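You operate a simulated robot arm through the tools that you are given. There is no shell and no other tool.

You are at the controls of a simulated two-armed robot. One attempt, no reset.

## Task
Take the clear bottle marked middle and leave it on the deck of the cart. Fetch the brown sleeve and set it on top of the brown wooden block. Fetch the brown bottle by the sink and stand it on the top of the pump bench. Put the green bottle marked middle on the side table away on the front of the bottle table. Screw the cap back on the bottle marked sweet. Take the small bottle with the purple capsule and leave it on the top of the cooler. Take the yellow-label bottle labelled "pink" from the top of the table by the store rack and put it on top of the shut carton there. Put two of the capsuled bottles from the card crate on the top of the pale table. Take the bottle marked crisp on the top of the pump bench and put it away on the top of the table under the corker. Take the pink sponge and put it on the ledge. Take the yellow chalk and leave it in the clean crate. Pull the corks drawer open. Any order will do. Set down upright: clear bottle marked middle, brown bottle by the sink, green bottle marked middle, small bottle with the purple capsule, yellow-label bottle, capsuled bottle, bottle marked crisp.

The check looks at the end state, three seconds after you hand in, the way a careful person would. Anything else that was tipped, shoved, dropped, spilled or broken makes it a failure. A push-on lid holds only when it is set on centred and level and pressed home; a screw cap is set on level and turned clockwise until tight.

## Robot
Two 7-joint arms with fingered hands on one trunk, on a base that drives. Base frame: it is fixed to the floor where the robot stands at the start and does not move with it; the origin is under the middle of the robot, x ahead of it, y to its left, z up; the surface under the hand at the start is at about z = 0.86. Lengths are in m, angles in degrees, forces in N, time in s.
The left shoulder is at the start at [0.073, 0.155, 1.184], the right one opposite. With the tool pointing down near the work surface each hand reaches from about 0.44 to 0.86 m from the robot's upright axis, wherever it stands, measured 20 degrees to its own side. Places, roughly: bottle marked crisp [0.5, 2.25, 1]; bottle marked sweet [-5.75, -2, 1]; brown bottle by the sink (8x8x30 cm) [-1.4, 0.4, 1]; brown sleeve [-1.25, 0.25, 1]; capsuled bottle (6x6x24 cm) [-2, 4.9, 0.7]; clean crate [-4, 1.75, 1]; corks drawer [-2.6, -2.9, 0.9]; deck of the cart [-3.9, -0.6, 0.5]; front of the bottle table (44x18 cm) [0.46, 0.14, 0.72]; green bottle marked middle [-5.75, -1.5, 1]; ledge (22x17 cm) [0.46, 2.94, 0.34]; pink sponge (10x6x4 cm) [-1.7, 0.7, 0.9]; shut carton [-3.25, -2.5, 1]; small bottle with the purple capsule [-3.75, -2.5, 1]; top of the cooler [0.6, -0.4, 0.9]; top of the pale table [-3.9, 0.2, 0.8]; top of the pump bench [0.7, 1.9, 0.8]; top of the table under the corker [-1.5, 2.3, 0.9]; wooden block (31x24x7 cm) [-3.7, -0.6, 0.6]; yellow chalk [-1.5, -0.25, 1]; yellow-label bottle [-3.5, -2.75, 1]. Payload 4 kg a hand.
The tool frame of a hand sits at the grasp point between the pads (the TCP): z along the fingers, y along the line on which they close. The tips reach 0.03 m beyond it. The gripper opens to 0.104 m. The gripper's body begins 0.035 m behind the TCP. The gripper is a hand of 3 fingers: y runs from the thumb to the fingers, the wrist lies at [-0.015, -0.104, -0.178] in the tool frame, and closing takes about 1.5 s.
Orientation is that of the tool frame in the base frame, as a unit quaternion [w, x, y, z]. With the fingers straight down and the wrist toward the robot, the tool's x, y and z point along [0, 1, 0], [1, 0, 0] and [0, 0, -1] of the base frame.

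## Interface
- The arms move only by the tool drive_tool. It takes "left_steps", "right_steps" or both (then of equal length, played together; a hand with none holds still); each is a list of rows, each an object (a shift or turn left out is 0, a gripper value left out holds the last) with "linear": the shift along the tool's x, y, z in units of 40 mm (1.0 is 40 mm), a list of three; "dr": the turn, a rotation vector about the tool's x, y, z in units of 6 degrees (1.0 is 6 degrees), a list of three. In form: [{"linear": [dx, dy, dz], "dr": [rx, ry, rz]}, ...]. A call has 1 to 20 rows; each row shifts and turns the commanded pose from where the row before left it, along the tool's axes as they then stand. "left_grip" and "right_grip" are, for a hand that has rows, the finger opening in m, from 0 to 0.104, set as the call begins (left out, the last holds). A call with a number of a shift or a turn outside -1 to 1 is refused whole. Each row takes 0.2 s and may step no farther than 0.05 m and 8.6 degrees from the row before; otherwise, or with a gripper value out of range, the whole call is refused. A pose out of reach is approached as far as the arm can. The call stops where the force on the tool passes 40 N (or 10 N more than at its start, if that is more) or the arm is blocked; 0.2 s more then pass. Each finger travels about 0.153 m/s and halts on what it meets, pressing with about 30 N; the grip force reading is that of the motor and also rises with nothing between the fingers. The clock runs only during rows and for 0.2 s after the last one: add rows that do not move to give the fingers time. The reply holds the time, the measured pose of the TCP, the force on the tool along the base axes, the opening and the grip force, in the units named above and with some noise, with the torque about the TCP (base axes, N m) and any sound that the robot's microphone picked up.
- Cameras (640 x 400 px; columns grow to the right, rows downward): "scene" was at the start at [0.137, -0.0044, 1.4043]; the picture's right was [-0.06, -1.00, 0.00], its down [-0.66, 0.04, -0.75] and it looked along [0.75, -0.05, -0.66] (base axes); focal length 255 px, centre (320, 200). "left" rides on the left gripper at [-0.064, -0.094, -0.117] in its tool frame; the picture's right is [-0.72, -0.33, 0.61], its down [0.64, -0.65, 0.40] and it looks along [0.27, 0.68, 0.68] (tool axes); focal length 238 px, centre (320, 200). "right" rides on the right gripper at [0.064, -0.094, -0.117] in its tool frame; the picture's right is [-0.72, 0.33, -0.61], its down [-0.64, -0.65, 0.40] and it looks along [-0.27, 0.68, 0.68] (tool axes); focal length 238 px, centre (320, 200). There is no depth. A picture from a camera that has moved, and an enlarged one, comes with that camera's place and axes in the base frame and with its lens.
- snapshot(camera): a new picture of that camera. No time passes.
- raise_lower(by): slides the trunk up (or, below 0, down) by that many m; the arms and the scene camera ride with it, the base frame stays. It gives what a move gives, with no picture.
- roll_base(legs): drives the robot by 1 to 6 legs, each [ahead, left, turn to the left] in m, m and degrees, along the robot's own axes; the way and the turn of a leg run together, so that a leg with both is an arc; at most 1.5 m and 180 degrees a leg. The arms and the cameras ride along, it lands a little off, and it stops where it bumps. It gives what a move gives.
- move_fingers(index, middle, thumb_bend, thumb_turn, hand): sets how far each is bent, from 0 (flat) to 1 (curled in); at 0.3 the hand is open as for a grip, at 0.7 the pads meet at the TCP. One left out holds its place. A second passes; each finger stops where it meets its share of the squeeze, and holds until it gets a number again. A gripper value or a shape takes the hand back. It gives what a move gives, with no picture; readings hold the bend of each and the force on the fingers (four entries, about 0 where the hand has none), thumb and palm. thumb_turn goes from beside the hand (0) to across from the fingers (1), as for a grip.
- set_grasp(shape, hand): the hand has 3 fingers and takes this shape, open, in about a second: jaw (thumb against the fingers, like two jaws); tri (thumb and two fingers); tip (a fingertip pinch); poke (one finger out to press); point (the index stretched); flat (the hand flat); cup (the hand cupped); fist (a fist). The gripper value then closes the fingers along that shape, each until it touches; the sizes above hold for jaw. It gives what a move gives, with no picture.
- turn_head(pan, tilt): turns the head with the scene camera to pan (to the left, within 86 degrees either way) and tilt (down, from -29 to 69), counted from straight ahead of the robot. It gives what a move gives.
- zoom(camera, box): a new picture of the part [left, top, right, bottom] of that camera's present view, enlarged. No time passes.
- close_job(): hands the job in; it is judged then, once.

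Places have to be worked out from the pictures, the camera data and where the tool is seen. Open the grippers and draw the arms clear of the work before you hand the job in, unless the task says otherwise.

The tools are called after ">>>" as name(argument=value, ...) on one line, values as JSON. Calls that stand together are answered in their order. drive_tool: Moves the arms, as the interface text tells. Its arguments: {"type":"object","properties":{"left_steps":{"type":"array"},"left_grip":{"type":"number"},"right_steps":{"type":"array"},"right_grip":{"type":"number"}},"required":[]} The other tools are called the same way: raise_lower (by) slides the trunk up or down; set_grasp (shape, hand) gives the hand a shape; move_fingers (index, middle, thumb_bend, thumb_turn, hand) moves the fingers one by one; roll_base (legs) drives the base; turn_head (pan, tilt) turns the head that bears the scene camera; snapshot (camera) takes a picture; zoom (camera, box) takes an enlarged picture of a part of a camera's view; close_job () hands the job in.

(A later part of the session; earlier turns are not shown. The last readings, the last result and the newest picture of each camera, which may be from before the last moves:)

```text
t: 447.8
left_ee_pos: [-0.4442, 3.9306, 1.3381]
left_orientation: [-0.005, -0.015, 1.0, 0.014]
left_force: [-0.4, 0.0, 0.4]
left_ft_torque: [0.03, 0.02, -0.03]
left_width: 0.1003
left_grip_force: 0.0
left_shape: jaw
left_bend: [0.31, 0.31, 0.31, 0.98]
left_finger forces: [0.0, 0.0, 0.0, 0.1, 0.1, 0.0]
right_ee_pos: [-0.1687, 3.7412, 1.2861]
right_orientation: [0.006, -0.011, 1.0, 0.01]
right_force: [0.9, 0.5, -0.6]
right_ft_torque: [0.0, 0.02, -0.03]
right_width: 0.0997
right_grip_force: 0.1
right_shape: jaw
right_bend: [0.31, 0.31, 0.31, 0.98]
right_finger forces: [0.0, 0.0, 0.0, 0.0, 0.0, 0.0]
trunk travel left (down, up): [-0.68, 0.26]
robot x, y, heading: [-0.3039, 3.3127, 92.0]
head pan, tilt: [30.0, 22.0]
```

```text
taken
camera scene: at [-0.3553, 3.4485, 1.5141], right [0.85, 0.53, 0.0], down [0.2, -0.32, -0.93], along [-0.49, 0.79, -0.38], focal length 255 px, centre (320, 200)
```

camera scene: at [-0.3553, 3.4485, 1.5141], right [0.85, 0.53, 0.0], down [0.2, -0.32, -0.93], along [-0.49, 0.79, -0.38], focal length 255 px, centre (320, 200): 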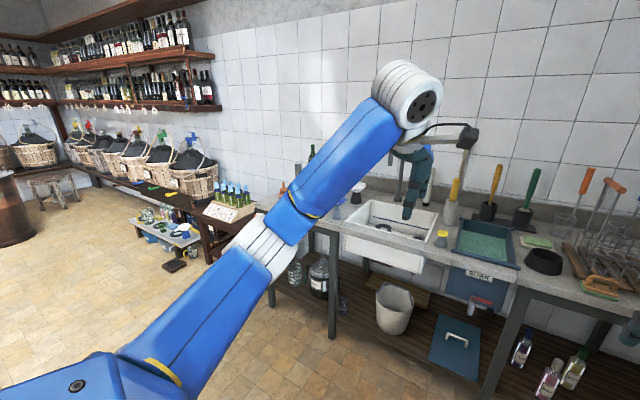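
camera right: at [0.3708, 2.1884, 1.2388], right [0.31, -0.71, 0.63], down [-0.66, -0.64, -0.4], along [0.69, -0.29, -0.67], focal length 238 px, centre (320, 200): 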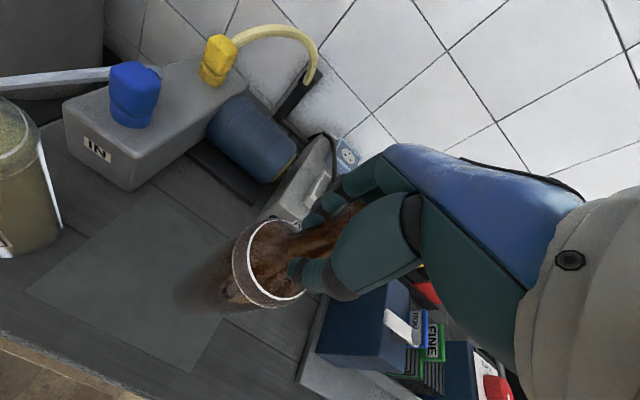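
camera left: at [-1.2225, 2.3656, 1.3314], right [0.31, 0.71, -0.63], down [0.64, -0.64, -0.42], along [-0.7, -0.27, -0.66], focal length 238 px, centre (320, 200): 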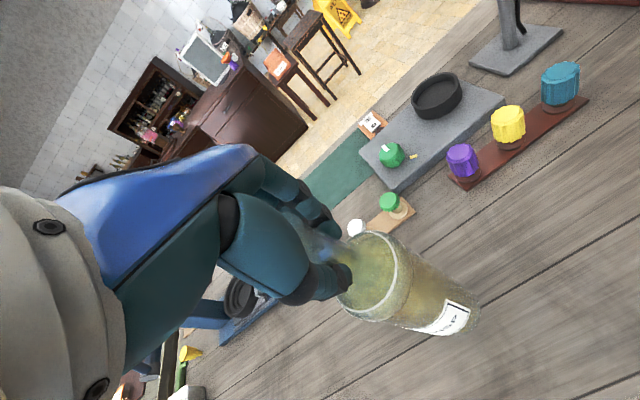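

A real sink stands here at the north wall. I must check whether a brown bottle stands by it, so I move the left arm aside and zoom.

>>> zoom(camera="scene", box=[180, 130, 400, 280])

>>> snapshot(camera="left")

>>> turn_head(pan=-10, tilt=25)

>>> snapshot(camera="scene")

```text
2.67 times, centred on (290, 205) of scene
camera zoom: at [-0.3553, 3.4485, 1.5141], right [0.85, 0.53, 0.0], down [0.2, -0.32, -0.93], along [-0.49, 0.79, -0.38], focal length 681 px, centre (400, 187)
```

zoom: 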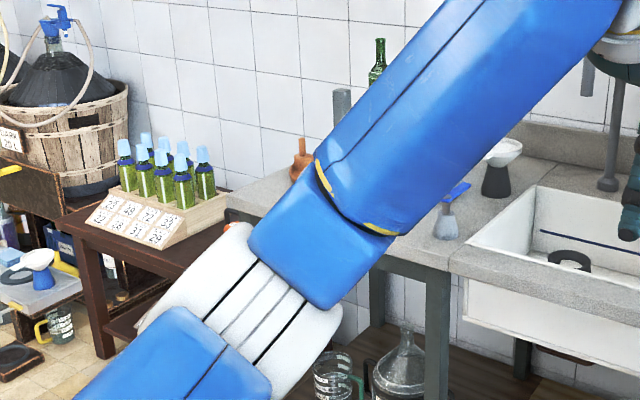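

```text
taken
camera left: at [-0.3768, 3.8367, 1.4526], right [0.72, -0.29, -0.63], down [-0.62, -0.66, -0.42], along [-0.29, 0.69, -0.66], focal length 238 px, centre (320, 200)
```

left: 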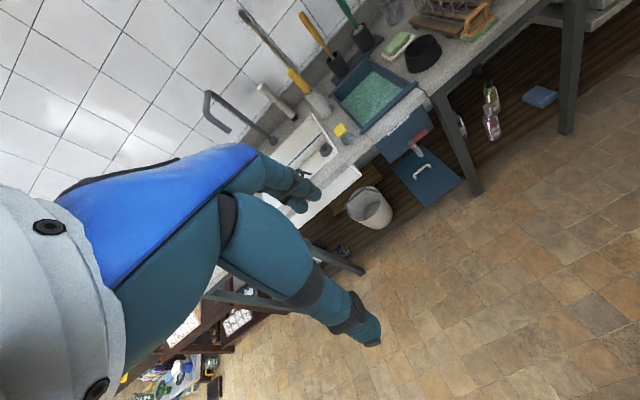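

```text
t: 448.9
left_ee_pos: [-0.4441, 3.9303, 1.3382]
left_orientation: [-0.004, -0.016, 1.0, 0.014]
left_force: [0.4, -0.9, -0.5]
left_ft_torque: [-0.02, -0.01, 0.04]
left_width: 0.1
left_grip_force: 0.0
left_shape: jaw
left_bend: [0.31, 0.31, 0.31, 0.98]
left_finger forces: [0.0, 0.1, 0.1, 0.0, 0.0, 0.0]
right_ee_pos: [-0.1687, 3.7379, 1.2871]
right_orientation: [0.007, -0.012, 1.0, 0.01]
right_force: [0.4, -0.2, 0.0]
right_ft_torque: [0.02, -0.01, 0.01]
right_width: 0.0999
right_grip_force: 0.1
right_shape: jaw
right_bend: [0.31, 0.31, 0.31, 0.98]
right_finger forces: [0.1, 0.0, 0.0, 0.1, 0.0, 0.0]
trunk travel left (down, up): [-0.68, 0.26]
robot x, y, heading: [-0.3041, 3.3132, 92.1]
head pan, tilt: [-10.0, 25.0]
```

```text
taken
camera scene: at [-0.2933, 3.4605, 1.5093], right [0.99, -0.14, 0.0], down [-0.06, -0.42, -0.91], along [0.12, 0.9, -0.42], focal length 255 px, centre (320, 200)
```

scene: 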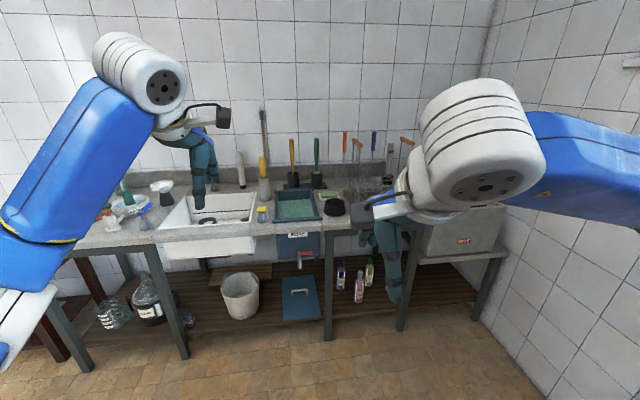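

I move to where I can see the counter left of the sink and the card crate.

>>> roll_base(legs=[[0.35, 0, -2], [0, 1.2, 0]])

>>> turn_head(pan=15, tilt=28)

>>> snapshot(camera="scene")

>>> turn_head(pan=-35, tilt=25)

>>> snapshot(camera="scene")

```text
t: 456.7
left_ee_pos: [-1.6018, 4.2829, 1.3389]
left_orientation: [-0.004, -0.006, 1.0, 0.014]
left_force: [0.2, -0.1, -0.2]
left_ft_torque: [0.0, 0.01, 0.0]
left_width: 0.1001
left_grip_force: 0.0
left_shape: jaw
left_bend: [0.31, 0.31, 0.31, 0.98]
left_finger forces: [0.1, 0.0, 0.1, 0.1, 0.0, 0.0]
right_ee_pos: [-1.3303, 4.0844, 1.2872]
right_orientation: [0.006, -0.002, 1.0, 0.009]
right_force: [-0.5, 0.2, 0.0]
right_ft_torque: [-0.02, 0.03, -0.01]
right_width: 0.0996
right_grip_force: 0.2
right_shape: jaw
right_bend: [0.31, 0.31, 0.31, 0.98]
right_finger forces: [0.1, 0.0, 0.0, 0.0, 0.1, 0.0]
trunk travel left (down, up): [-0.68, 0.26]
robot x, y, heading: [-1.4753, 3.6627, 91.2]
head pan, tilt: [-10.0, 25.0]
```

```text
t: 457.6
left_ee_pos: [-1.6045, 4.2793, 1.3407]
left_orientation: [-0.003, -0.006, 1.0, 0.015]
left_force: [0.4, 0.5, 0.2]
left_ft_torque: [-0.02, 0.01, -0.02]
left_width: 0.0999
left_grip_force: 0.0
left_shape: jaw
left_bend: [0.31, 0.31, 0.31, 0.98]
left_finger forces: [0.0, 0.1, 0.0, 0.0, 0.0, 0.0]
right_ee_pos: [-1.3329, 4.0835, 1.2871]
right_orientation: [0.006, -0.002, 1.0, 0.01]
right_force: [0.0, 0.1, 1.0]
right_ft_torque: [-0.01, -0.03, 0.01]
right_width: 0.0999
right_grip_force: 0.1
right_shape: jaw
right_bend: [0.31, 0.31, 0.31, 0.98]
right_finger forces: [0.0, 0.0, 0.0, 0.0, 0.0, 0.0]
trunk travel left (down, up): [-0.68, 0.26]
robot x, y, heading: [-1.4752, 3.6643, 91.1]
head pan, tilt: [15.0, 28.0]
```

```text
taken
camera scene: at [-1.5016, 3.8057, 1.5045], right [0.96, 0.28, 0.0], down [0.13, -0.45, -0.88], along [-0.24, 0.85, -0.47], focal length 255 px, centre (320, 200)
```

scene: 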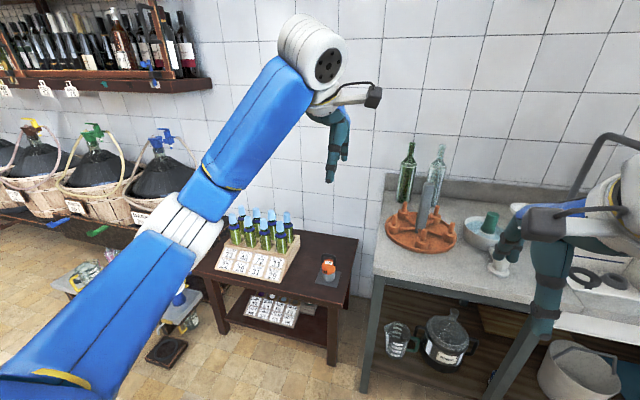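

```text
t: 458.8
left_ee_pos: [-1.6024, 4.2798, 1.3397]
left_orientation: [-0.004, -0.006, 1.0, 0.014]
left_force: [0.2, -0.5, -0.3]
left_ft_torque: [-0.01, 0.03, -0.01]
left_width: 0.1
left_grip_force: 0.0
left_shape: jaw
left_bend: [0.31, 0.31, 0.31, 0.98]
left_finger forces: [0.1, 0.0, 0.0, 0.0, 0.0, 0.0]
right_ee_pos: [-1.3323, 4.0844, 1.287]
right_orientation: [0.007, -0.002, 1.0, 0.011]
right_force: [-0.1, 0.3, 0.5]
right_ft_torque: [-0.04, 0.06, -0.02]
right_width: 0.0996
right_grip_force: 0.1
right_shape: jaw
right_bend: [0.31, 0.31, 0.31, 0.98]
right_finger forces: [0.0, 0.0, 0.1, 0.1, 0.0, 0.0]
trunk travel left (down, up): [-0.68, 0.26]
robot x, y, heading: [-1.4776, 3.6641, 90.9]
head pan, tilt: [-35.0, 25.0]
```

```text
taken
camera scene: at [-1.4252, 3.7946, 1.5093], right [0.83, -0.56, 0.0], down [-0.24, -0.35, -0.91], along [0.51, 0.75, -0.42], focal length 255 px, centre (320, 200)
```

scene: 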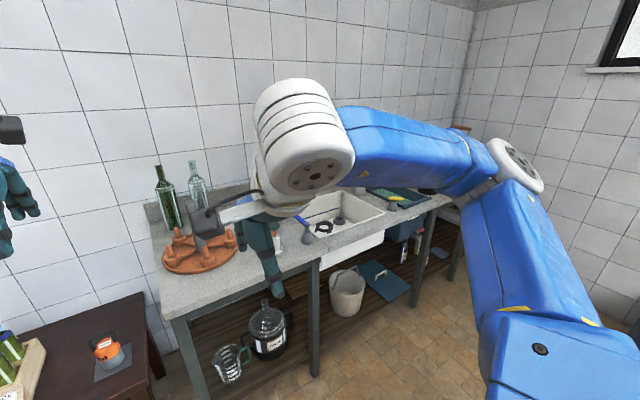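

No brown bottle at this sink, so the one I moved (at the given place) was right. The card crate is on the dark table to the left; I move in front of it, hands raised.

>>> drive_tool(left_steps=[{"linear": [0.6, -0.7, -0.2]}, {"linear": [0.6, -0.7, -0.2]}, {"linear": [0.6, -0.7, -0.2]}, {"linear": [0.6, -0.7, -0.2]}, {"linear": [0, 0, 0]}], right_steps=[{"linear": [-0.6, 0.1, -0.3]}, {"linear": [-0.6, 0.1, -0.3]}, {"linear": [-0.6, 0.1, -0.3]}, {"linear": [-0.6, 0.1, -0.3]}, {"linear": [0, 0, 0]}])

>>> roll_base(legs=[[0, 0.45, -1], [0.25, 0, 0]])

>>> turn_head(pan=0, tilt=40)

>>> snapshot(camera="scene")

>>> zoom(camera="scene", box=[220, 60, 460, 240])

```text
t: 460.0
left_ee_pos: [-1.6981, 4.1671, 1.3679]
left_orientation: [-0.004, -0.006, 1.0, 0.014]
left_force: [0.9, 0.3, -0.4]
left_ft_torque: [0.01, 0.02, 0.03]
left_width: 0.0999
left_grip_force: 0.1
left_shape: jaw
left_bend: [0.31, 0.31, 0.31, 0.98]
left_finger forces: [0.0, 0.1, 0.0, 0.0, 0.1, 0.0]
right_ee_pos: [-1.236, 4.0998, 1.3392]
right_orientation: [0.007, -0.002, 1.0, 0.01]
right_force: [-0.5, 0.0, -0.8]
right_ft_torque: [0.01, 0.0, 0.02]
right_width: 0.0998
right_grip_force: 0.1
right_shape: jaw
right_bend: [0.31, 0.31, 0.31, 0.98]
right_finger forces: [0.1, 0.1, 0.0, 0.0, 0.0, 0.1]
trunk travel left (down, up): [-0.68, 0.26]
robot x, y, heading: [-1.4727, 3.6646, 90.9]
head pan, tilt: [-35.0, 25.0]
```

```text
t: 464.0
left_ee_pos: [-2.1277, 4.4129, 1.3712]
left_orientation: [-0.003, 0.002, 1.0, 0.017]
left_force: [0.3, -0.8, 0.4]
left_ft_torque: [0.01, -0.02, -0.04]
left_width: 0.1
left_grip_force: 0.0
left_shape: jaw
left_bend: [0.31, 0.31, 0.31, 0.98]
left_finger forces: [0.0, 0.0, 0.1, 0.1, 0.0, 0.0]
right_ee_pos: [-1.6676, 4.3386, 1.341]
right_orientation: [0.008, 0.006, 1.0, 0.013]
right_force: [0.8, -0.2, 0.2]
right_ft_torque: [0.0, -0.04, 0.0]
right_width: 0.0998
right_grip_force: 0.1
right_shape: jaw
right_bend: [0.31, 0.31, 0.31, 0.98]
right_finger forces: [0.0, 0.0, 0.0, 0.0, 0.0, 0.1]
trunk travel left (down, up): [-0.68, 0.26]
robot x, y, heading: [-1.9128, 3.9096, 90.0]
head pan, tilt: [-35.0, 25.0]
```

```text
t: 465.1
left_ee_pos: [-2.1244, 4.4167, 1.3691]
left_orientation: [-0.003, 0.002, 1.0, 0.015]
left_force: [-0.3, -0.7, -0.1]
left_ft_torque: [0.0, 0.0, -0.02]
left_width: 0.0999
left_grip_force: 0.1
left_shape: jaw
left_bend: [0.31, 0.31, 0.31, 0.98]
left_finger forces: [0.1, 0.0, 0.0, 0.0, 0.1, 0.0]
right_ee_pos: [-1.6645, 4.3432, 1.3391]
right_orientation: [0.007, 0.006, 1.0, 0.01]
right_force: [-0.3, 1.0, 0.9]
right_ft_torque: [0.0, 0.0, 0.02]
right_width: 0.0997
right_grip_force: 0.1
right_shape: jaw
right_bend: [0.31, 0.31, 0.31, 0.98]
right_finger forces: [0.1, 0.1, 0.0, 0.0, 0.1, 0.1]
trunk travel left (down, up): [-0.68, 0.26]
robot x, y, heading: [-1.9107, 3.908, 90.1]
head pan, tilt: [0.0, 40.0]
```

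```text
taken
camera scene: at [-1.9123, 4.0501, 1.4859], right [1.0, 0.0, 0.0], down [0.0, -0.64, -0.76], along [0.0, 0.76, -0.64], focal length 255 px, centre (320, 200)
```

scene: 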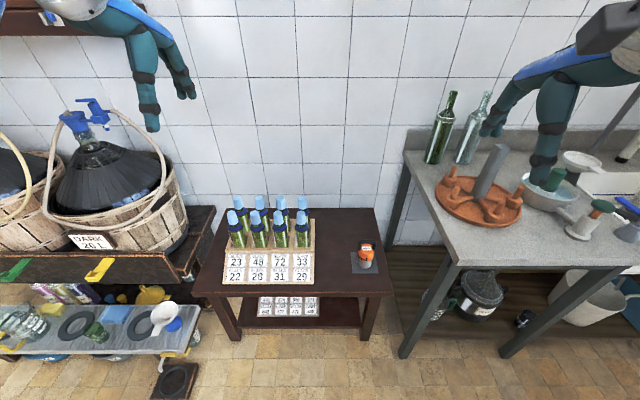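

```text
2.22 times, centred on (340, 150) of scene
camera zoom: at [-1.9123, 4.0501, 1.4859], right [1.0, 0.0, 0.0], down [0.0, -0.64, -0.76], along [0.0, 0.76, -0.64], focal length 568 px, centre (276, 311)
```

zoom: 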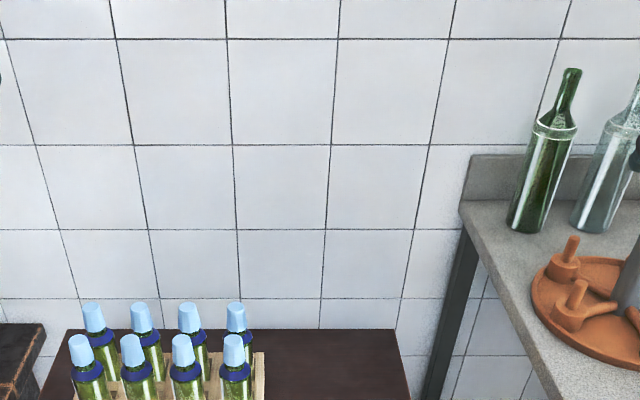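

I zoom on the crate itself.

>>> zoom(camera="scene", box=[190, 180, 340, 330])

```text
2.67 times, centred on (265, 255) of scene
camera zoom: at [-1.9123, 4.0501, 1.4859], right [1.0, 0.0, 0.0], down [0.0, -0.64, -0.76], along [0.0, 0.76, -0.64], focal length 681 px, centre (467, 53)
```

zoom: 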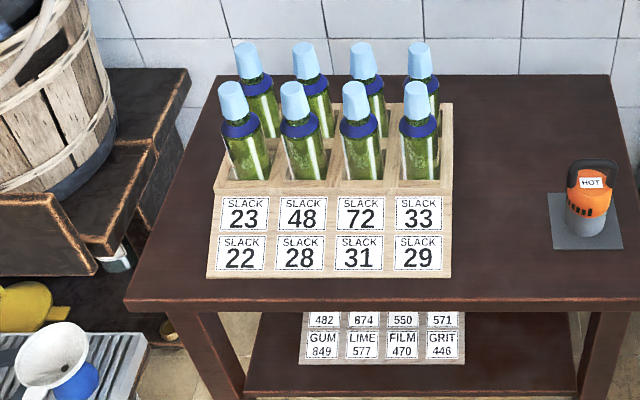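

The crate holds eight capsuled bottles in a 2×4 grid (about 9 cm pitch), tops near z 0.82; front-row ends are near (-2.26, 4.80) and (-1.98, 4.80). I move closer and lower the trunk.

>>> roll_base(legs=[[0, 0.2, 0], [0.28, 0, 0]])

>>> raise_lower(by=-0.2)

>>> turn_head(pan=0, tilt=40)

>>> snapshot(camera="scene")

>>> zoom(camera="scene", box=[230, 140, 410, 300])

>>> snapshot(camera="left")

>>> snapshot(camera="right")

```text
t: 468.2
left_ee_pos: [-2.3201, 4.6904, 1.371]
left_orientation: [-0.006, -0.001, 1.0, 0.017]
left_force: [0.1, 0.2, 0.1]
left_ft_torque: [0.0, -0.02, -0.01]
left_width: 0.0998
left_grip_force: 0.1
left_shape: jaw
left_bend: [0.31, 0.31, 0.31, 0.98]
left_finger forces: [0.0, 0.1, 0.0, 0.1, 0.1, 0.1]
right_ee_pos: [-1.8593, 4.6183, 1.3408]
right_orientation: [0.006, 0.004, 1.0, 0.012]
right_force: [0.1, 0.5, 0.0]
right_ft_torque: [0.0, -0.01, -0.03]
right_width: 0.0995
right_grip_force: 0.1
right_shape: jaw
right_bend: [0.31, 0.31, 0.31, 0.98]
right_finger forces: [0.0, 0.0, 0.1, 0.0, 0.1, 0.0]
trunk travel left (down, up): [-0.68, 0.26]
robot x, y, heading: [-2.1089, 4.1872, 90.5]
head pan, tilt: [0.0, 40.0]
```

```text
t: 470.4
left_ee_pos: [-2.3241, 4.692, 1.1715]
left_orientation: [-0.003, -0.001, 1.0, 0.015]
left_force: [0.8, -0.1, 0.4]
left_ft_torque: [0.01, -0.02, 0.0]
left_width: 0.1
left_grip_force: 0.0
left_shape: jaw
left_bend: [0.31, 0.31, 0.31, 0.98]
left_finger forces: [0.0, 0.0, 0.0, 0.1, 0.1, 0.0]
right_ee_pos: [-1.8635, 4.6212, 1.1401]
right_orientation: [0.007, 0.003, 1.0, 0.012]
right_force: [-0.5, 0.1, 0.8]
right_ft_torque: [0.0, -0.03, 0.02]
right_width: 0.0996
right_grip_force: 0.0
right_shape: jaw
right_bend: [0.31, 0.31, 0.31, 0.98]
right_finger forces: [0.1, 0.1, 0.1, 0.0, 0.0, 0.0]
trunk travel left (down, up): [-0.48, 0.46]
robot x, y, heading: [-2.107, 4.1885, 90.1]
head pan, tilt: [0.0, 40.0]
```

```text
t: 470.9
left_ee_pos: [-2.3237, 4.6927, 1.1702]
left_orientation: [-0.004, -0.001, 1.0, 0.016]
left_force: [-0.3, 0.2, -0.1]
left_ft_torque: [-0.02, 0.0, 0.02]
left_width: 0.0999
left_grip_force: 0.0
left_shape: jaw
left_bend: [0.31, 0.31, 0.31, 0.98]
left_finger forces: [0.0, 0.0, 0.0, 0.0, 0.1, 0.0]
right_ee_pos: [-1.8632, 4.6209, 1.1403]
right_orientation: [0.007, 0.004, 1.0, 0.012]
right_force: [0.8, 0.4, 0.6]
right_ft_torque: [-0.01, -0.02, 0.02]
right_width: 0.0998
right_grip_force: 0.0
right_shape: jaw
right_bend: [0.31, 0.31, 0.31, 0.98]
right_finger forces: [0.0, 0.1, 0.1, 0.0, 0.1, 0.0]
trunk travel left (down, up): [-0.48, 0.46]
robot x, y, heading: [-2.1053, 4.1874, 90.1]
head pan, tilt: [0.0, 40.0]
```

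```text
taken
camera scene: at [-2.1091, 4.3268, 1.2861], right [1.0, 0.01, 0.0], down [0.0, -0.64, -0.76], along [-0.01, 0.76, -0.64], focal length 255 px, centre (320, 200)
```

scene: 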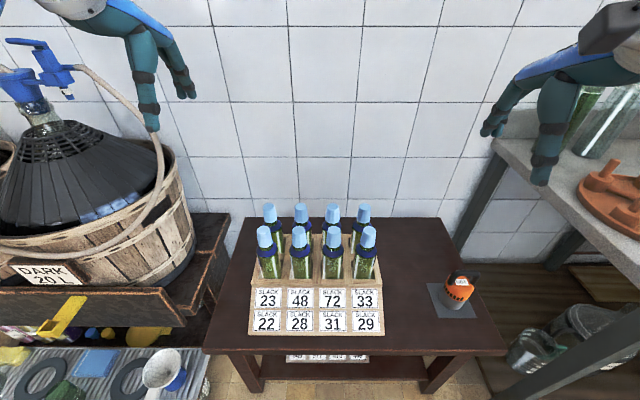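

```text
2.50 times, centred on (320, 220) of scene
camera zoom: at [-2.1091, 4.3268, 1.2861], right [1.0, 0.01, 0.0], down [0.0, -0.64, -0.76], along [-0.01, 0.76, -0.64], focal length 639 px, centre (320, 150)
```

zoom: 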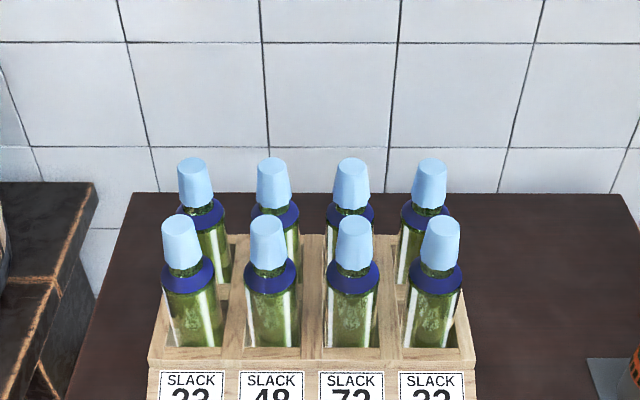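

```text
taken
camera left: at [-2.2602, 4.5952, 1.2836], right [0.72, -0.31, -0.63], down [-0.64, -0.64, -0.42], along [-0.27, 0.7, -0.65], focal length 238 px, centre (320, 200)
```

left: 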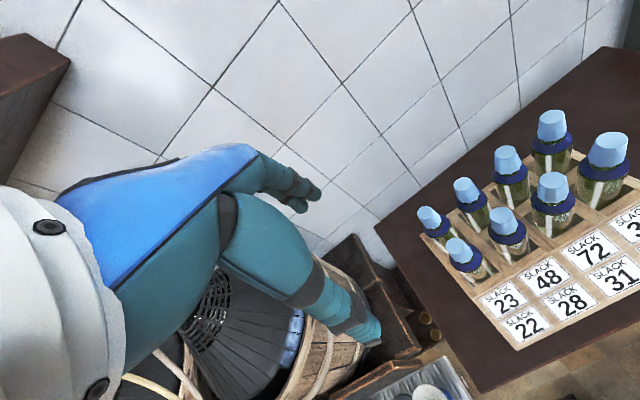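

```text
taken
camera right: at [-1.9295, 4.5243, 1.2529], right [0.71, 0.31, 0.63], down [0.64, -0.65, -0.41], along [0.28, 0.7, -0.66], focal length 238 px, centre (320, 200)
```

right: 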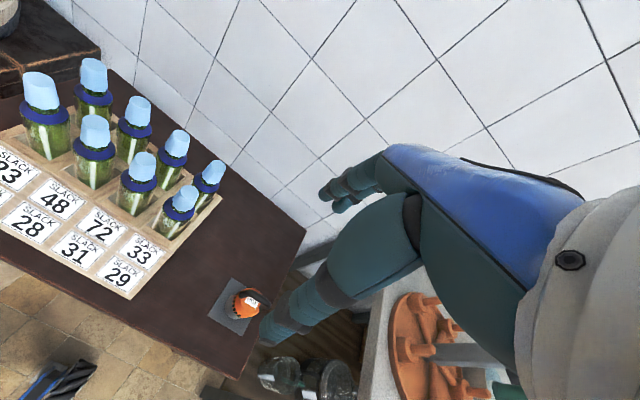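

Front-left capsule top is at (-2.253, 4.760, 0.826), front-right at (-1.994, 4.766, 0.82). I bring both hands above them.

>>> drive_tool(left_steps=[{"linear": [-0.44, 0.42, 0], "dr": [0.15, 0, 0]}, {"linear": [-0.44, 0.42, 0], "dr": [0.15, 0, 0]}, {"linear": [-0.44, 0.42, 0]}, {"linear": [-0.44, 0.42, 0]}, {"linear": [0, 0, 0.9]}, {"linear": [0, 0, 0.9]}, {"linear": [0, 0, 0.9]}, {"linear": [0, 0, 0.9]}, {"linear": [0, 0, 0.9]}, {"linear": [0, 0, 0.9]}, {"linear": [0, 0, 0]}], left_grip=0.07, right_steps=[{"linear": [0.8, 0.9, 0], "dr": [0.1, 0, 0]}, {"linear": [0.82, 0.91, 0], "dr": [0.1, 0, 0]}, {"linear": [0.82, 0.91, 0]}, {"linear": [0.82, 0.91, 0]}, {"linear": [0, 0, 0.9]}, {"linear": [0, 0, 0.9]}, {"linear": [0, 0, 0.9]}, {"linear": [0, 0, 0.9]}, {"linear": [0, 0, 0.9]}, {"linear": [0, 0, 0.5]}, {"linear": [0, 0, 0]}], right_grip=0.07)

>>> snapshot(camera="left")

>>> snapshot(camera="right")

>>> snapshot(camera="scene")

```text
t: 473.4
left_ee_pos: [-2.2562, 4.7595, 0.955]
left_orientation: [-0.003, 0.0, 1.0, -0.001]
left_force: [-0.9, -0.3, 0.3]
left_ft_torque: [0.03, 0.01, -0.01]
left_width: 0.0701
left_grip_force: 0.0
left_shape: jaw
left_bend: [0.28, 0.38, 0.6, 0.99]
left_finger forces: [0.0, 0.0, 0.0, 0.0, 0.0, 0.1]
right_ee_pos: [-1.9904, 4.7678, 0.9404]
right_orientation: [0.007, 0.004, 1.0, 0.001]
right_force: [-0.5, 0.5, 0.6]
right_ft_torque: [-0.01, -0.01, -0.01]
right_width: 0.0701
right_grip_force: 0.0
right_shape: jaw
right_bend: [0.28, 0.38, 0.6, 0.99]
right_finger forces: [0.0, 0.0, 0.1, 0.0, 0.0, 0.1]
trunk travel left (down, up): [-0.48, 0.46]
robot x, y, heading: [-2.1031, 4.1927, 90.3]
head pan, tilt: [0.0, 40.0]
```

```text
taken
camera left: at [-2.1923, 4.6651, 1.0721], right [0.72, -0.33, -0.62], down [-0.64, -0.65, -0.4], along [-0.27, 0.68, -0.68], focal length 238 px, centre (320, 200)
```

left: 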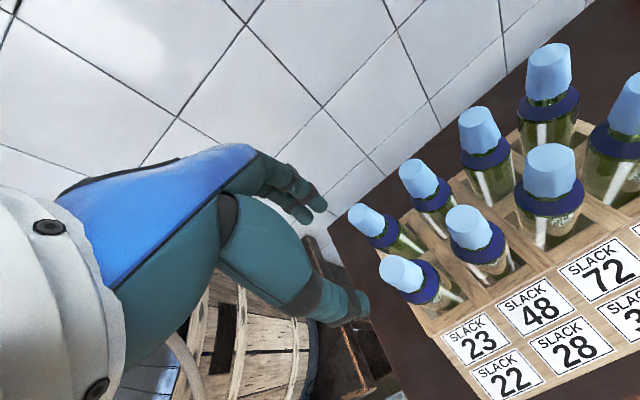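

```text
taken
camera right: at [-2.0572, 4.6729, 1.0548], right [0.71, 0.32, 0.62], down [0.64, -0.66, -0.4], along [0.28, 0.68, -0.67], focal length 238 px, centre (320, 200)
```

right: 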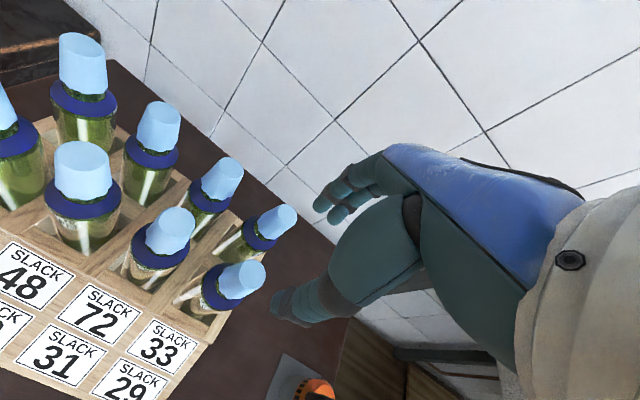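

```text
taken
camera scene: at [-2.1094, 4.3273, 1.286], right [1.0, 0.01, 0.0], down [0.0, -0.64, -0.76], along [-0.01, 0.76, -0.64], focal length 255 px, centre (320, 200)
```

scene: 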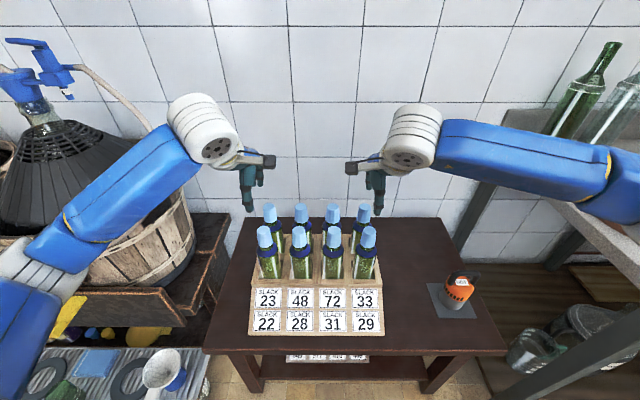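

Both are aligned within a few mm. I correct and lower both hands deep over the capsules (about 33 mm below the tops).

>>> drive_tool(left_steps=[{"linear": [-0.15, 0, 0.4]}, {"linear": [0, 0, 0.8]}, {"linear": [0, 0, 0.8]}, {"linear": [0, 0, 0.8]}, {"linear": [0, 0, 0.7]}, {"linear": [0, 0, 0.5]}, {"linear": [0, 0, 0]}], right_steps=[{"linear": [0.05, -0.12, 0.3]}, {"linear": [0, 0, 0.8]}, {"linear": [0, 0, 0.8]}, {"linear": [0, 0, 0.8]}, {"linear": [0, 0, 0.7]}, {"linear": [0, 0, 0.4]}, {"linear": [0, 0, 0]}])

>>> snapshot(camera="left")

>>> snapshot(camera="right")

>>> snapshot(camera="scene")

```text
t: 474.9
left_ee_pos: [-2.2523, 4.7584, 0.7949]
left_orientation: [-0.004, -0.001, 1.0, 0.001]
left_force: [-0.4, -0.1, 0.8]
left_ft_torque: [0.0, -0.03, 0.01]
left_width: 0.0704
left_grip_force: 0.1
left_shape: jaw
left_bend: [0.28, 0.38, 0.6, 0.99]
left_finger forces: [0.0, 0.0, 0.0, 0.0, 0.0, 0.0]
right_ee_pos: [-1.9896, 4.7654, 0.7887]
right_orientation: [0.007, 0.004, 1.0, 0.002]
right_force: [1.0, -0.1, -0.1]
right_ft_torque: [0.02, 0.04, 0.03]
right_width: 0.0704
right_grip_force: 0.1
right_shape: jaw
right_bend: [0.28, 0.38, 0.6, 0.99]
right_finger forces: [0.1, 0.0, 0.0, 0.1, 0.0, 0.0]
trunk travel left (down, up): [-0.48, 0.46]
robot x, y, heading: [-2.1062, 4.19, 90.2]
head pan, tilt: [0.0, 40.0]
```

```text
taken
camera left: at [-2.1886, 4.6651, 0.9108], right [0.72, -0.33, -0.62], down [-0.64, -0.65, -0.4], along [-0.27, 0.68, -0.68], focal length 238 px, centre (320, 200)
```

left: 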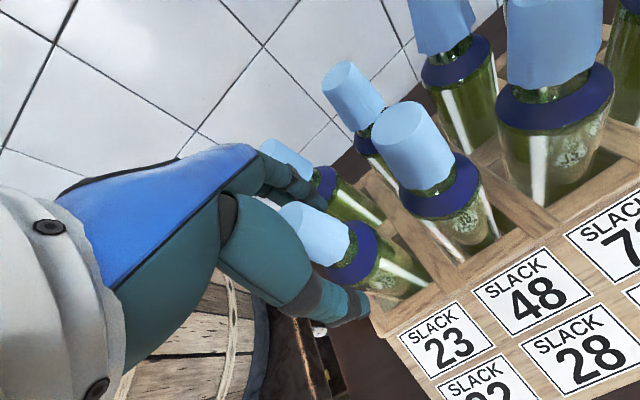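

```text
taken
camera right: at [-2.056, 4.6708, 0.9032], right [0.71, 0.32, 0.62], down [0.64, -0.66, -0.4], along [0.28, 0.68, -0.67], focal length 238 px, centre (320, 200)
```

right: 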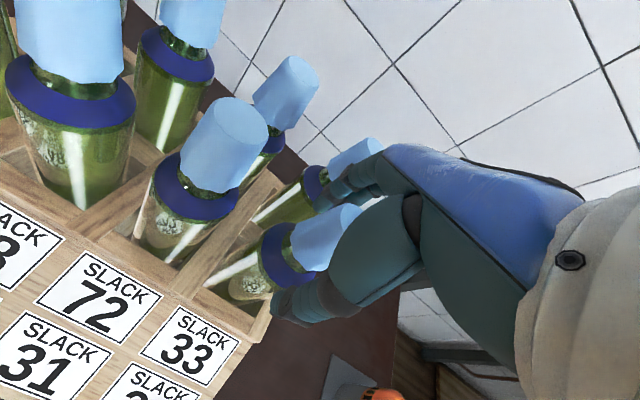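

```text
taken
camera scene: at [-2.1094, 4.3274, 1.286], right [1.0, 0.01, 0.0], down [0.0, -0.64, -0.76], along [-0.01, 0.76, -0.64], focal length 255 px, centre (320, 200)
```

scene: 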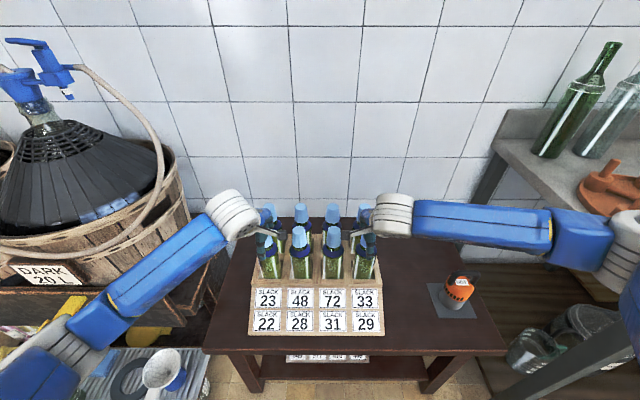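

The fingers bracket the capsules and neck. I close both hands.

>>> drive_tool(left_steps=[{"linear": [0, 0, 0]}, {"linear": [0, 0, 0]}, {"linear": [0, 0, 0]}, {"linear": [0, 0, 0]}, {"linear": [0, 0, 0]}, {"linear": [0, 0, 0]}], left_grip=0.0, right_steps=[{"linear": [0, 0, 0]}, {"linear": [0, 0, 0]}, {"linear": [0, 0, 0]}, {"linear": [0, 0, 0]}, {"linear": [0, 0, 0]}, {"linear": [0, 0, 0]}], right_grip=0.0)

>>> snapshot(camera="left")

>>> snapshot(camera="right")

```text
t: 476.4
left_ee_pos: [-2.2523, 4.7582, 0.7953]
left_orientation: [-0.004, -0.001, 1.0, 0.0]
left_force: [0.5, 0.2, 0.4]
left_ft_torque: [0.03, -0.04, -0.02]
left_width: 0.0232
left_grip_force: 30.4
left_shape: jaw
left_bend: [0.74, 0.47, 0.72, 1.0]
left_finger forces: [14.0, 9.8, 0.0, 0.0, 25.0, 0.0]
right_ee_pos: [-1.9897, 4.7652, 0.7888]
right_orientation: [0.008, 0.003, 1.0, 0.001]
right_force: [-2.0, 0.4, -0.1]
right_ft_torque: [0.03, 0.03, 0.03]
right_width: 0.0231
right_grip_force: 30.5
right_shape: jaw
right_bend: [0.74, 0.53, 0.74, 1.0]
right_finger forces: [14.6, 10.2, 0.1, 0.0, 25.1, 0.1]
trunk travel left (down, up): [-0.48, 0.46]
robot x, y, heading: [-2.1078, 4.1853, 90.2]
head pan, tilt: [0.0, 40.0]
```

```text
taken
camera left: at [-2.1886, 4.6656, 0.9107], right [0.72, -0.33, -0.62], down [-0.64, -0.65, -0.4], along [-0.27, 0.68, -0.68], focal length 238 px, centre (320, 200)
```

left: 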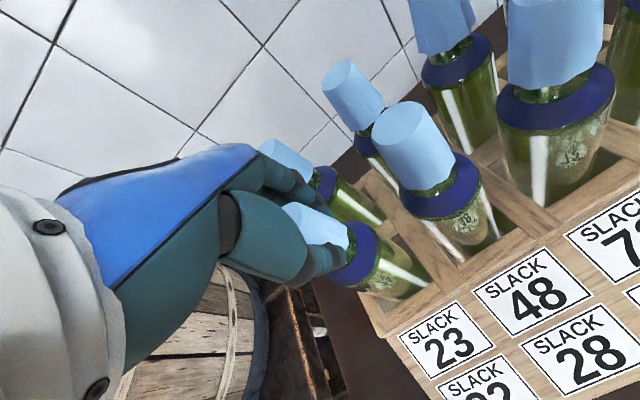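

```text
taken
camera right: at [-2.056, 4.6714, 0.903], right [0.71, 0.32, 0.62], down [0.64, -0.66, -0.4], along [0.28, 0.68, -0.67], focal length 238 px, centre (320, 200)
```

right: 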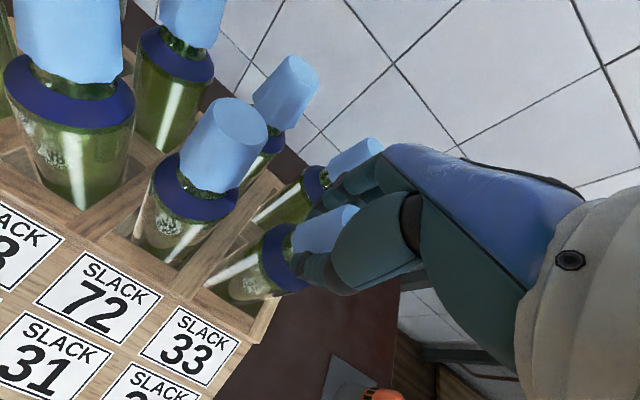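

Both grip. I lift 2 cm first to see that the bottles (not just the capsules) come along.

>>> drive_tool(left_steps=[{"linear": [0, 0, -0.25]}, {"linear": [0, 0, -0.3]}, {"linear": [0, 0, 0]}], right_steps=[{"linear": [0, 0, -0.25]}, {"linear": [0, 0, -0.3]}, {"linear": [0, 0, 0]}])

>>> snapshot(camera="left")

>>> snapshot(camera="right")

```text
t: 477.1
left_ee_pos: [-2.2484, 4.7617, 0.8146]
left_orientation: [-0.003, -0.001, 1.0, -0.002]
left_force: [-0.1, -0.1, -6.7]
left_ft_torque: [-0.07, 0.01, 0.01]
left_width: 0.0228
left_grip_force: 30.5
left_shape: jaw
left_bend: [0.74, 0.47, 0.72, 1.0]
left_finger forces: [13.7, 10.0, 0.1, 0.0, 24.9, 0.1]
right_ee_pos: [-1.9897, 4.7642, 0.8089]
right_orientation: [0.008, 0.003, 1.0, 0.0]
right_force: [-0.2, -0.2, -6.8]
right_ft_torque: [-0.02, 0.02, -0.03]
right_width: 0.0234
right_grip_force: 29.9
right_shape: jaw
right_bend: [0.74, 0.53, 0.74, 1.0]
right_finger forces: [14.2, 10.1, 0.0, 0.0, 24.9, 0.0]
trunk travel left (down, up): [-0.48, 0.46]
robot x, y, heading: [-2.1042, 4.1876, 90.3]
head pan, tilt: [0.0, 40.0]
```

```text
taken
camera left: at [-2.1859, 4.6686, 0.9314], right [0.72, -0.33, -0.62], down [-0.64, -0.65, -0.4], along [-0.27, 0.68, -0.68], focal length 238 px, centre (320, 200)
```

left: 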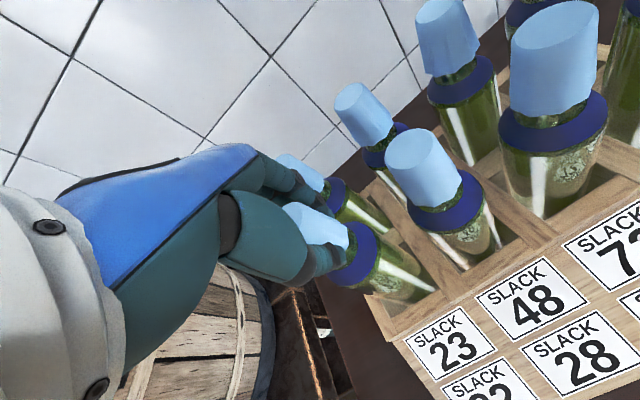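

```text
taken
camera right: at [-2.0568, 4.6705, 0.9246], right [0.71, 0.32, 0.62], down [0.64, -0.66, -0.39], along [0.28, 0.68, -0.67], focal length 238 px, centre (320, 200)
```

right: 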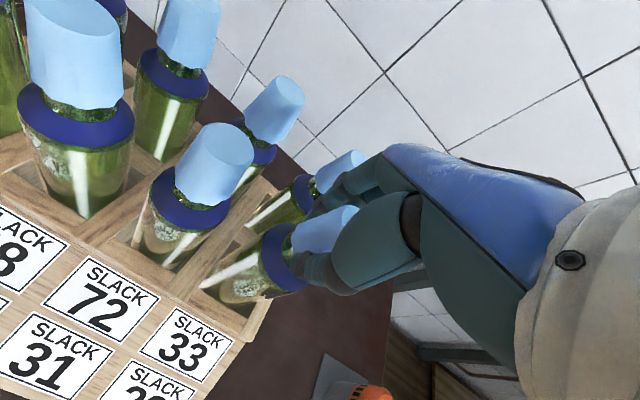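

Each shows about 6.7 N: the bottles come along. I raise them vertically with the trunk.

>>> raise_lower(by=0.3)

>>> snapshot(camera="scene")

>>> snapshot(camera="left")

>>> snapshot(camera="right")

```text
t: 480.1
left_ee_pos: [-2.2491, 4.7616, 1.1152]
left_orientation: [-0.003, -0.002, 1.0, -0.001]
left_force: [-0.1, 0.1, -6.4]
left_ft_torque: [-0.11, -0.03, -0.02]
left_width: 0.0229
left_grip_force: 30.2
left_shape: jaw
left_bend: [0.74, 0.47, 0.72, 1.0]
left_finger forces: [13.9, 9.9, 0.0, 0.1, 24.9, 0.0]
right_ee_pos: [-1.9907, 4.7653, 1.1107]
right_orientation: [0.008, 0.005, 1.0, 0.0]
right_force: [0.4, -0.4, -6.9]
right_ft_torque: [0.0, 0.02, -0.05]
right_width: 0.023
right_grip_force: 30.7
right_shape: jaw
right_bend: [0.74, 0.53, 0.74, 1.0]
right_finger forces: [14.3, 10.0, 0.1, 0.0, 24.8, 0.0]
trunk travel left (down, up): [-0.78, 0.16]
robot x, y, heading: [-2.1072, 4.1871, 90.3]
head pan, tilt: [0.0, 40.0]
```

```text
taken
camera scene: at [-2.1094, 4.3317, 1.5855], right [1.0, 0.01, 0.0], down [0.0, -0.65, -0.76], along [-0.01, 0.76, -0.65], focal length 255 px, centre (320, 200)
```

scene: 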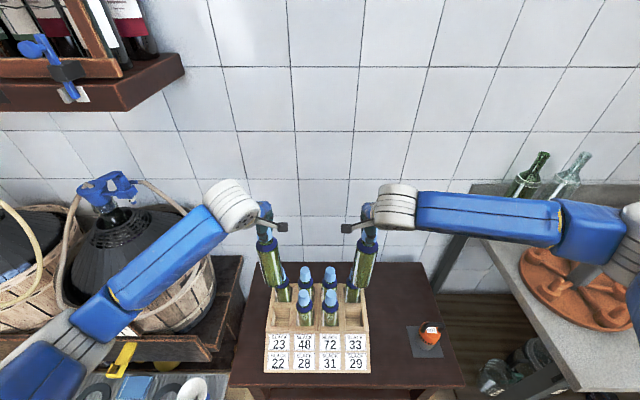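

```text
taken
camera left: at [-2.1858, 4.6691, 1.2314], right [0.72, -0.33, -0.62], down [-0.64, -0.65, -0.4], along [-0.27, 0.68, -0.68], focal length 238 px, centre (320, 200)
```

left: 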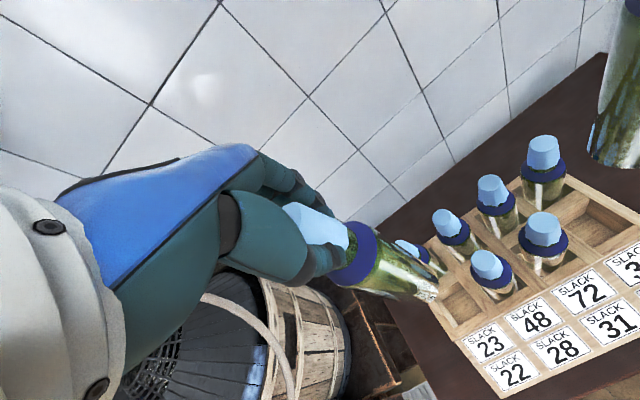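

```text
taken
camera right: at [-2.0567, 4.671, 1.2246], right [0.71, 0.32, 0.62], down [0.64, -0.66, -0.4], along [0.28, 0.68, -0.67], focal length 238 px, centre (320, 200)
```

right: 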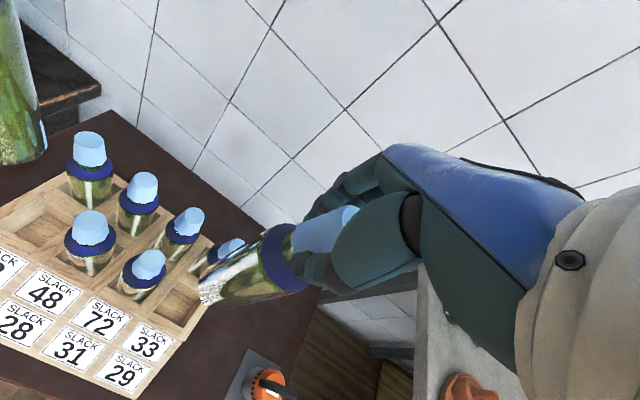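

Both lifted cleanly. I back away from the crate, turn west and look for a route to the pale table.

>>> roll_base(legs=[[-0.5, 0, 0], [0, 0, 45], [0, 0, 45]])

>>> turn_head(pan=20, tilt=22)

>>> snapshot(camera="scene")

>>> turn_head(pan=70, tilt=22)

>>> snapshot(camera="scene")

```text
t: 487.2
left_ee_pos: [-2.6786, 3.5462, 1.115]
left_orientation: [0.002, 0.714, -0.7, 0.004]
left_force: [0.7, 0.5, -7.3]
left_ft_torque: [-0.02, -0.06, 0.04]
left_width: 0.0227
left_grip_force: 30.2
left_shape: jaw
left_bend: [0.74, 0.47, 0.72, 1.0]
left_finger forces: [14.5, 10.1, 0.0, 0.0, 24.3, 0.0]
right_ee_pos: [-2.6843, 3.8062, 1.1101]
right_orientation: [-0.005, 0.71, -0.704, -0.004]
right_force: [0.5, -0.5, -7.3]
right_ft_torque: [-0.02, -0.08, 0.0]
right_width: 0.0224
right_grip_force: 29.4
right_shape: jaw
right_bend: [0.74, 0.53, 0.74, 1.0]
right_finger forces: [14.9, 10.1, 0.0, 0.0, 24.2, 0.0]
trunk travel left (down, up): [-0.78, 0.16]
robot x, y, heading: [-2.1076, 3.6968, -178.5]
head pan, tilt: [0.0, 40.0]
```

```text
t: 488.1
left_ee_pos: [-2.6752, 3.5464, 1.1149]
left_orientation: [0.003, 0.714, -0.7, 0.003]
left_force: [-0.7, 0.2, -6.9]
left_ft_torque: [0.03, -0.03, -0.02]
left_width: 0.0226
left_grip_force: 30.2
left_shape: jaw
left_bend: [0.74, 0.47, 0.72, 1.0]
left_finger forces: [14.8, 10.5, 0.0, 0.0, 24.5, 0.0]
right_ee_pos: [-2.6831, 3.8048, 1.1121]
right_orientation: [-0.004, 0.71, -0.704, -0.007]
right_force: [-0.2, -0.5, -6.5]
right_ft_torque: [-0.05, -0.04, 0.0]
right_width: 0.0226
right_grip_force: 30.0
right_shape: jaw
right_bend: [0.74, 0.53, 0.74, 1.0]
right_finger forces: [14.9, 10.3, 0.0, 0.0, 24.3, 0.0]
trunk travel left (down, up): [-0.78, 0.16]
robot x, y, heading: [-2.1116, 3.6953, -178.6]
head pan, tilt: [20.0, 22.0]
```

```text
taken
camera scene: at [-2.2512, 3.6622, 1.6137], right [-0.36, 0.93, 0.0], down [0.35, 0.14, -0.93], along [-0.86, -0.34, -0.38], focal length 255 px, centre (320, 200)
```

scene: 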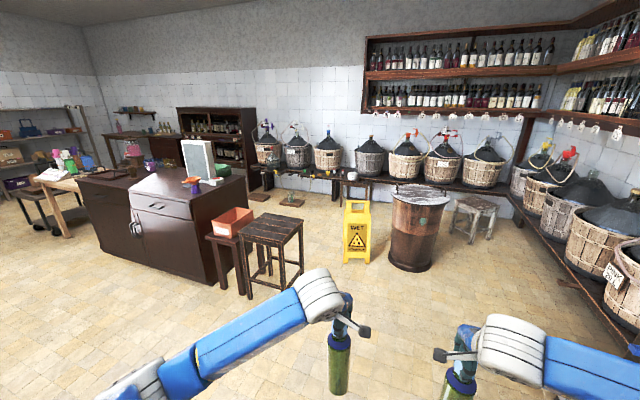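

```text
t: 489.2
left_ee_pos: [-2.6747, 3.5457, 1.1157]
left_orientation: [0.003, 0.714, -0.7, 0.003]
left_force: [-0.1, 0.4, -6.3]
left_ft_torque: [0.02, -0.06, 0.0]
left_width: 0.0223
left_grip_force: 29.9
left_shape: jaw
left_bend: [0.74, 0.47, 0.72, 1.0]
left_finger forces: [14.6, 10.4, 0.0, 0.0, 24.6, 0.0]
right_ee_pos: [-2.6814, 3.8043, 1.1108]
right_orientation: [-0.004, 0.71, -0.704, -0.007]
right_force: [0.0, 0.0, -5.8]
right_ft_torque: [-0.03, -0.01, -0.01]
right_width: 0.0226
right_grip_force: 30.1
right_shape: jaw
right_bend: [0.74, 0.53, 0.74, 1.0]
right_finger forces: [14.9, 10.3, 0.0, 0.0, 24.4, 0.0]
trunk travel left (down, up): [-0.78, 0.16]
robot x, y, heading: [-2.1068, 3.6954, -178.5]
head pan, tilt: [70.0, 22.0]
```

```text
taken
camera scene: at [-2.1945, 3.6079, 1.614], right [-0.95, 0.32, 0.0], down [0.12, 0.35, -0.93], along [-0.29, -0.88, -0.38], focal length 255 px, centre (320, 200)
```

scene: 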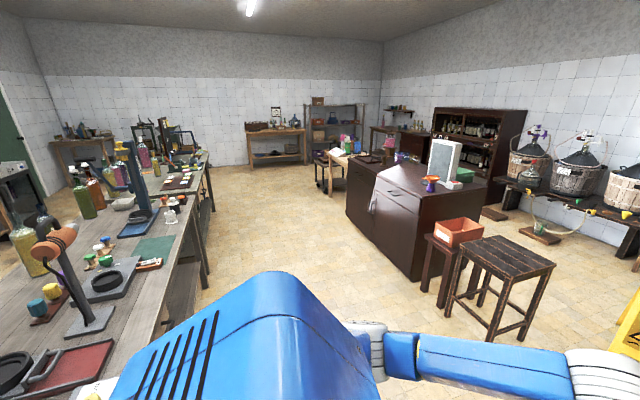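

The aisle between the table row (west edge x ≈ −2.0) and the island cabinet (east face x ≈ −3.65) is free. I go west to x ≈ −2.7 and strafe south toward the pale table.

>>> roll_base(legs=[[0.58, 0, -1.5], [0, 1.2, 0], [0, 1.2, 0]])

>>> turn_head(pan=15, tilt=28)

>>> snapshot(camera="scene")

```text
t: 504.0
left_ee_pos: [-3.2072, 1.1186, 1.1169]
left_orientation: [-0.002, -0.707, 0.707, -0.002]
left_force: [-0.3, 0.1, -5.9]
left_ft_torque: [0.02, -0.06, 0.04]
left_width: 0.0224
left_grip_force: 30.6
left_shape: jaw
left_bend: [0.74, 0.47, 0.72, 1.0]
left_finger forces: [14.7, 10.5, 0.1, 0.0, 24.3, 0.0]
right_ee_pos: [-3.2099, 1.378, 1.1105]
right_orientation: [0.004, -0.703, 0.711, 0.006]
right_force: [-0.7, 0.0, -7.4]
right_ft_torque: [-0.03, -0.01, 0.03]
right_width: 0.0225
right_grip_force: 29.9
right_shape: jaw
right_bend: [0.74, 0.53, 0.74, 1.0]
right_finger forces: [15.0, 10.5, 0.0, 0.0, 24.1, 0.0]
trunk travel left (down, up): [-0.78, 0.16]
robot x, y, heading: [-2.6344, 1.2592, -179.8]
head pan, tilt: [70.0, 22.0]
```

```text
t: 505.2
left_ee_pos: [-3.2042, 1.1162, 1.1165]
left_orientation: [0.004, 0.707, -0.707, 0.003]
left_force: [-0.5, 1.3, -7.5]
left_ft_torque: [0.01, -0.04, 0.01]
left_width: 0.0223
left_grip_force: 30.4
left_shape: jaw
left_bend: [0.74, 0.47, 0.72, 1.0]
left_finger forces: [14.7, 10.6, 0.0, 0.1, 24.6, 0.0]
right_ee_pos: [-3.2067, 1.3764, 1.113]
right_orientation: [0.004, -0.704, 0.71, 0.007]
right_force: [0.0, -0.1, -7.1]
right_ft_torque: [-0.04, -0.03, -0.01]
right_width: 0.0226
right_grip_force: 30.3
right_shape: jaw
right_bend: [0.74, 0.53, 0.74, 1.0]
right_finger forces: [14.9, 10.5, 0.1, 0.1, 24.4, 0.1]
trunk travel left (down, up): [-0.78, 0.16]
robot x, y, heading: [-2.6335, 1.2599, -180.0]
head pan, tilt: [15.0, 28.0]
```

```text
taken
camera scene: at [-2.7814, 1.2333, 1.6041], right [-0.26, 0.96, 0.0], down [0.46, 0.12, -0.88], along [-0.85, -0.23, -0.47], focal length 255 px, centre (320, 200)
```

scene: 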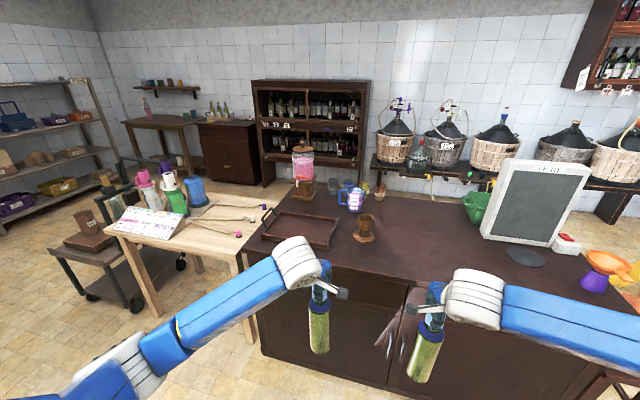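

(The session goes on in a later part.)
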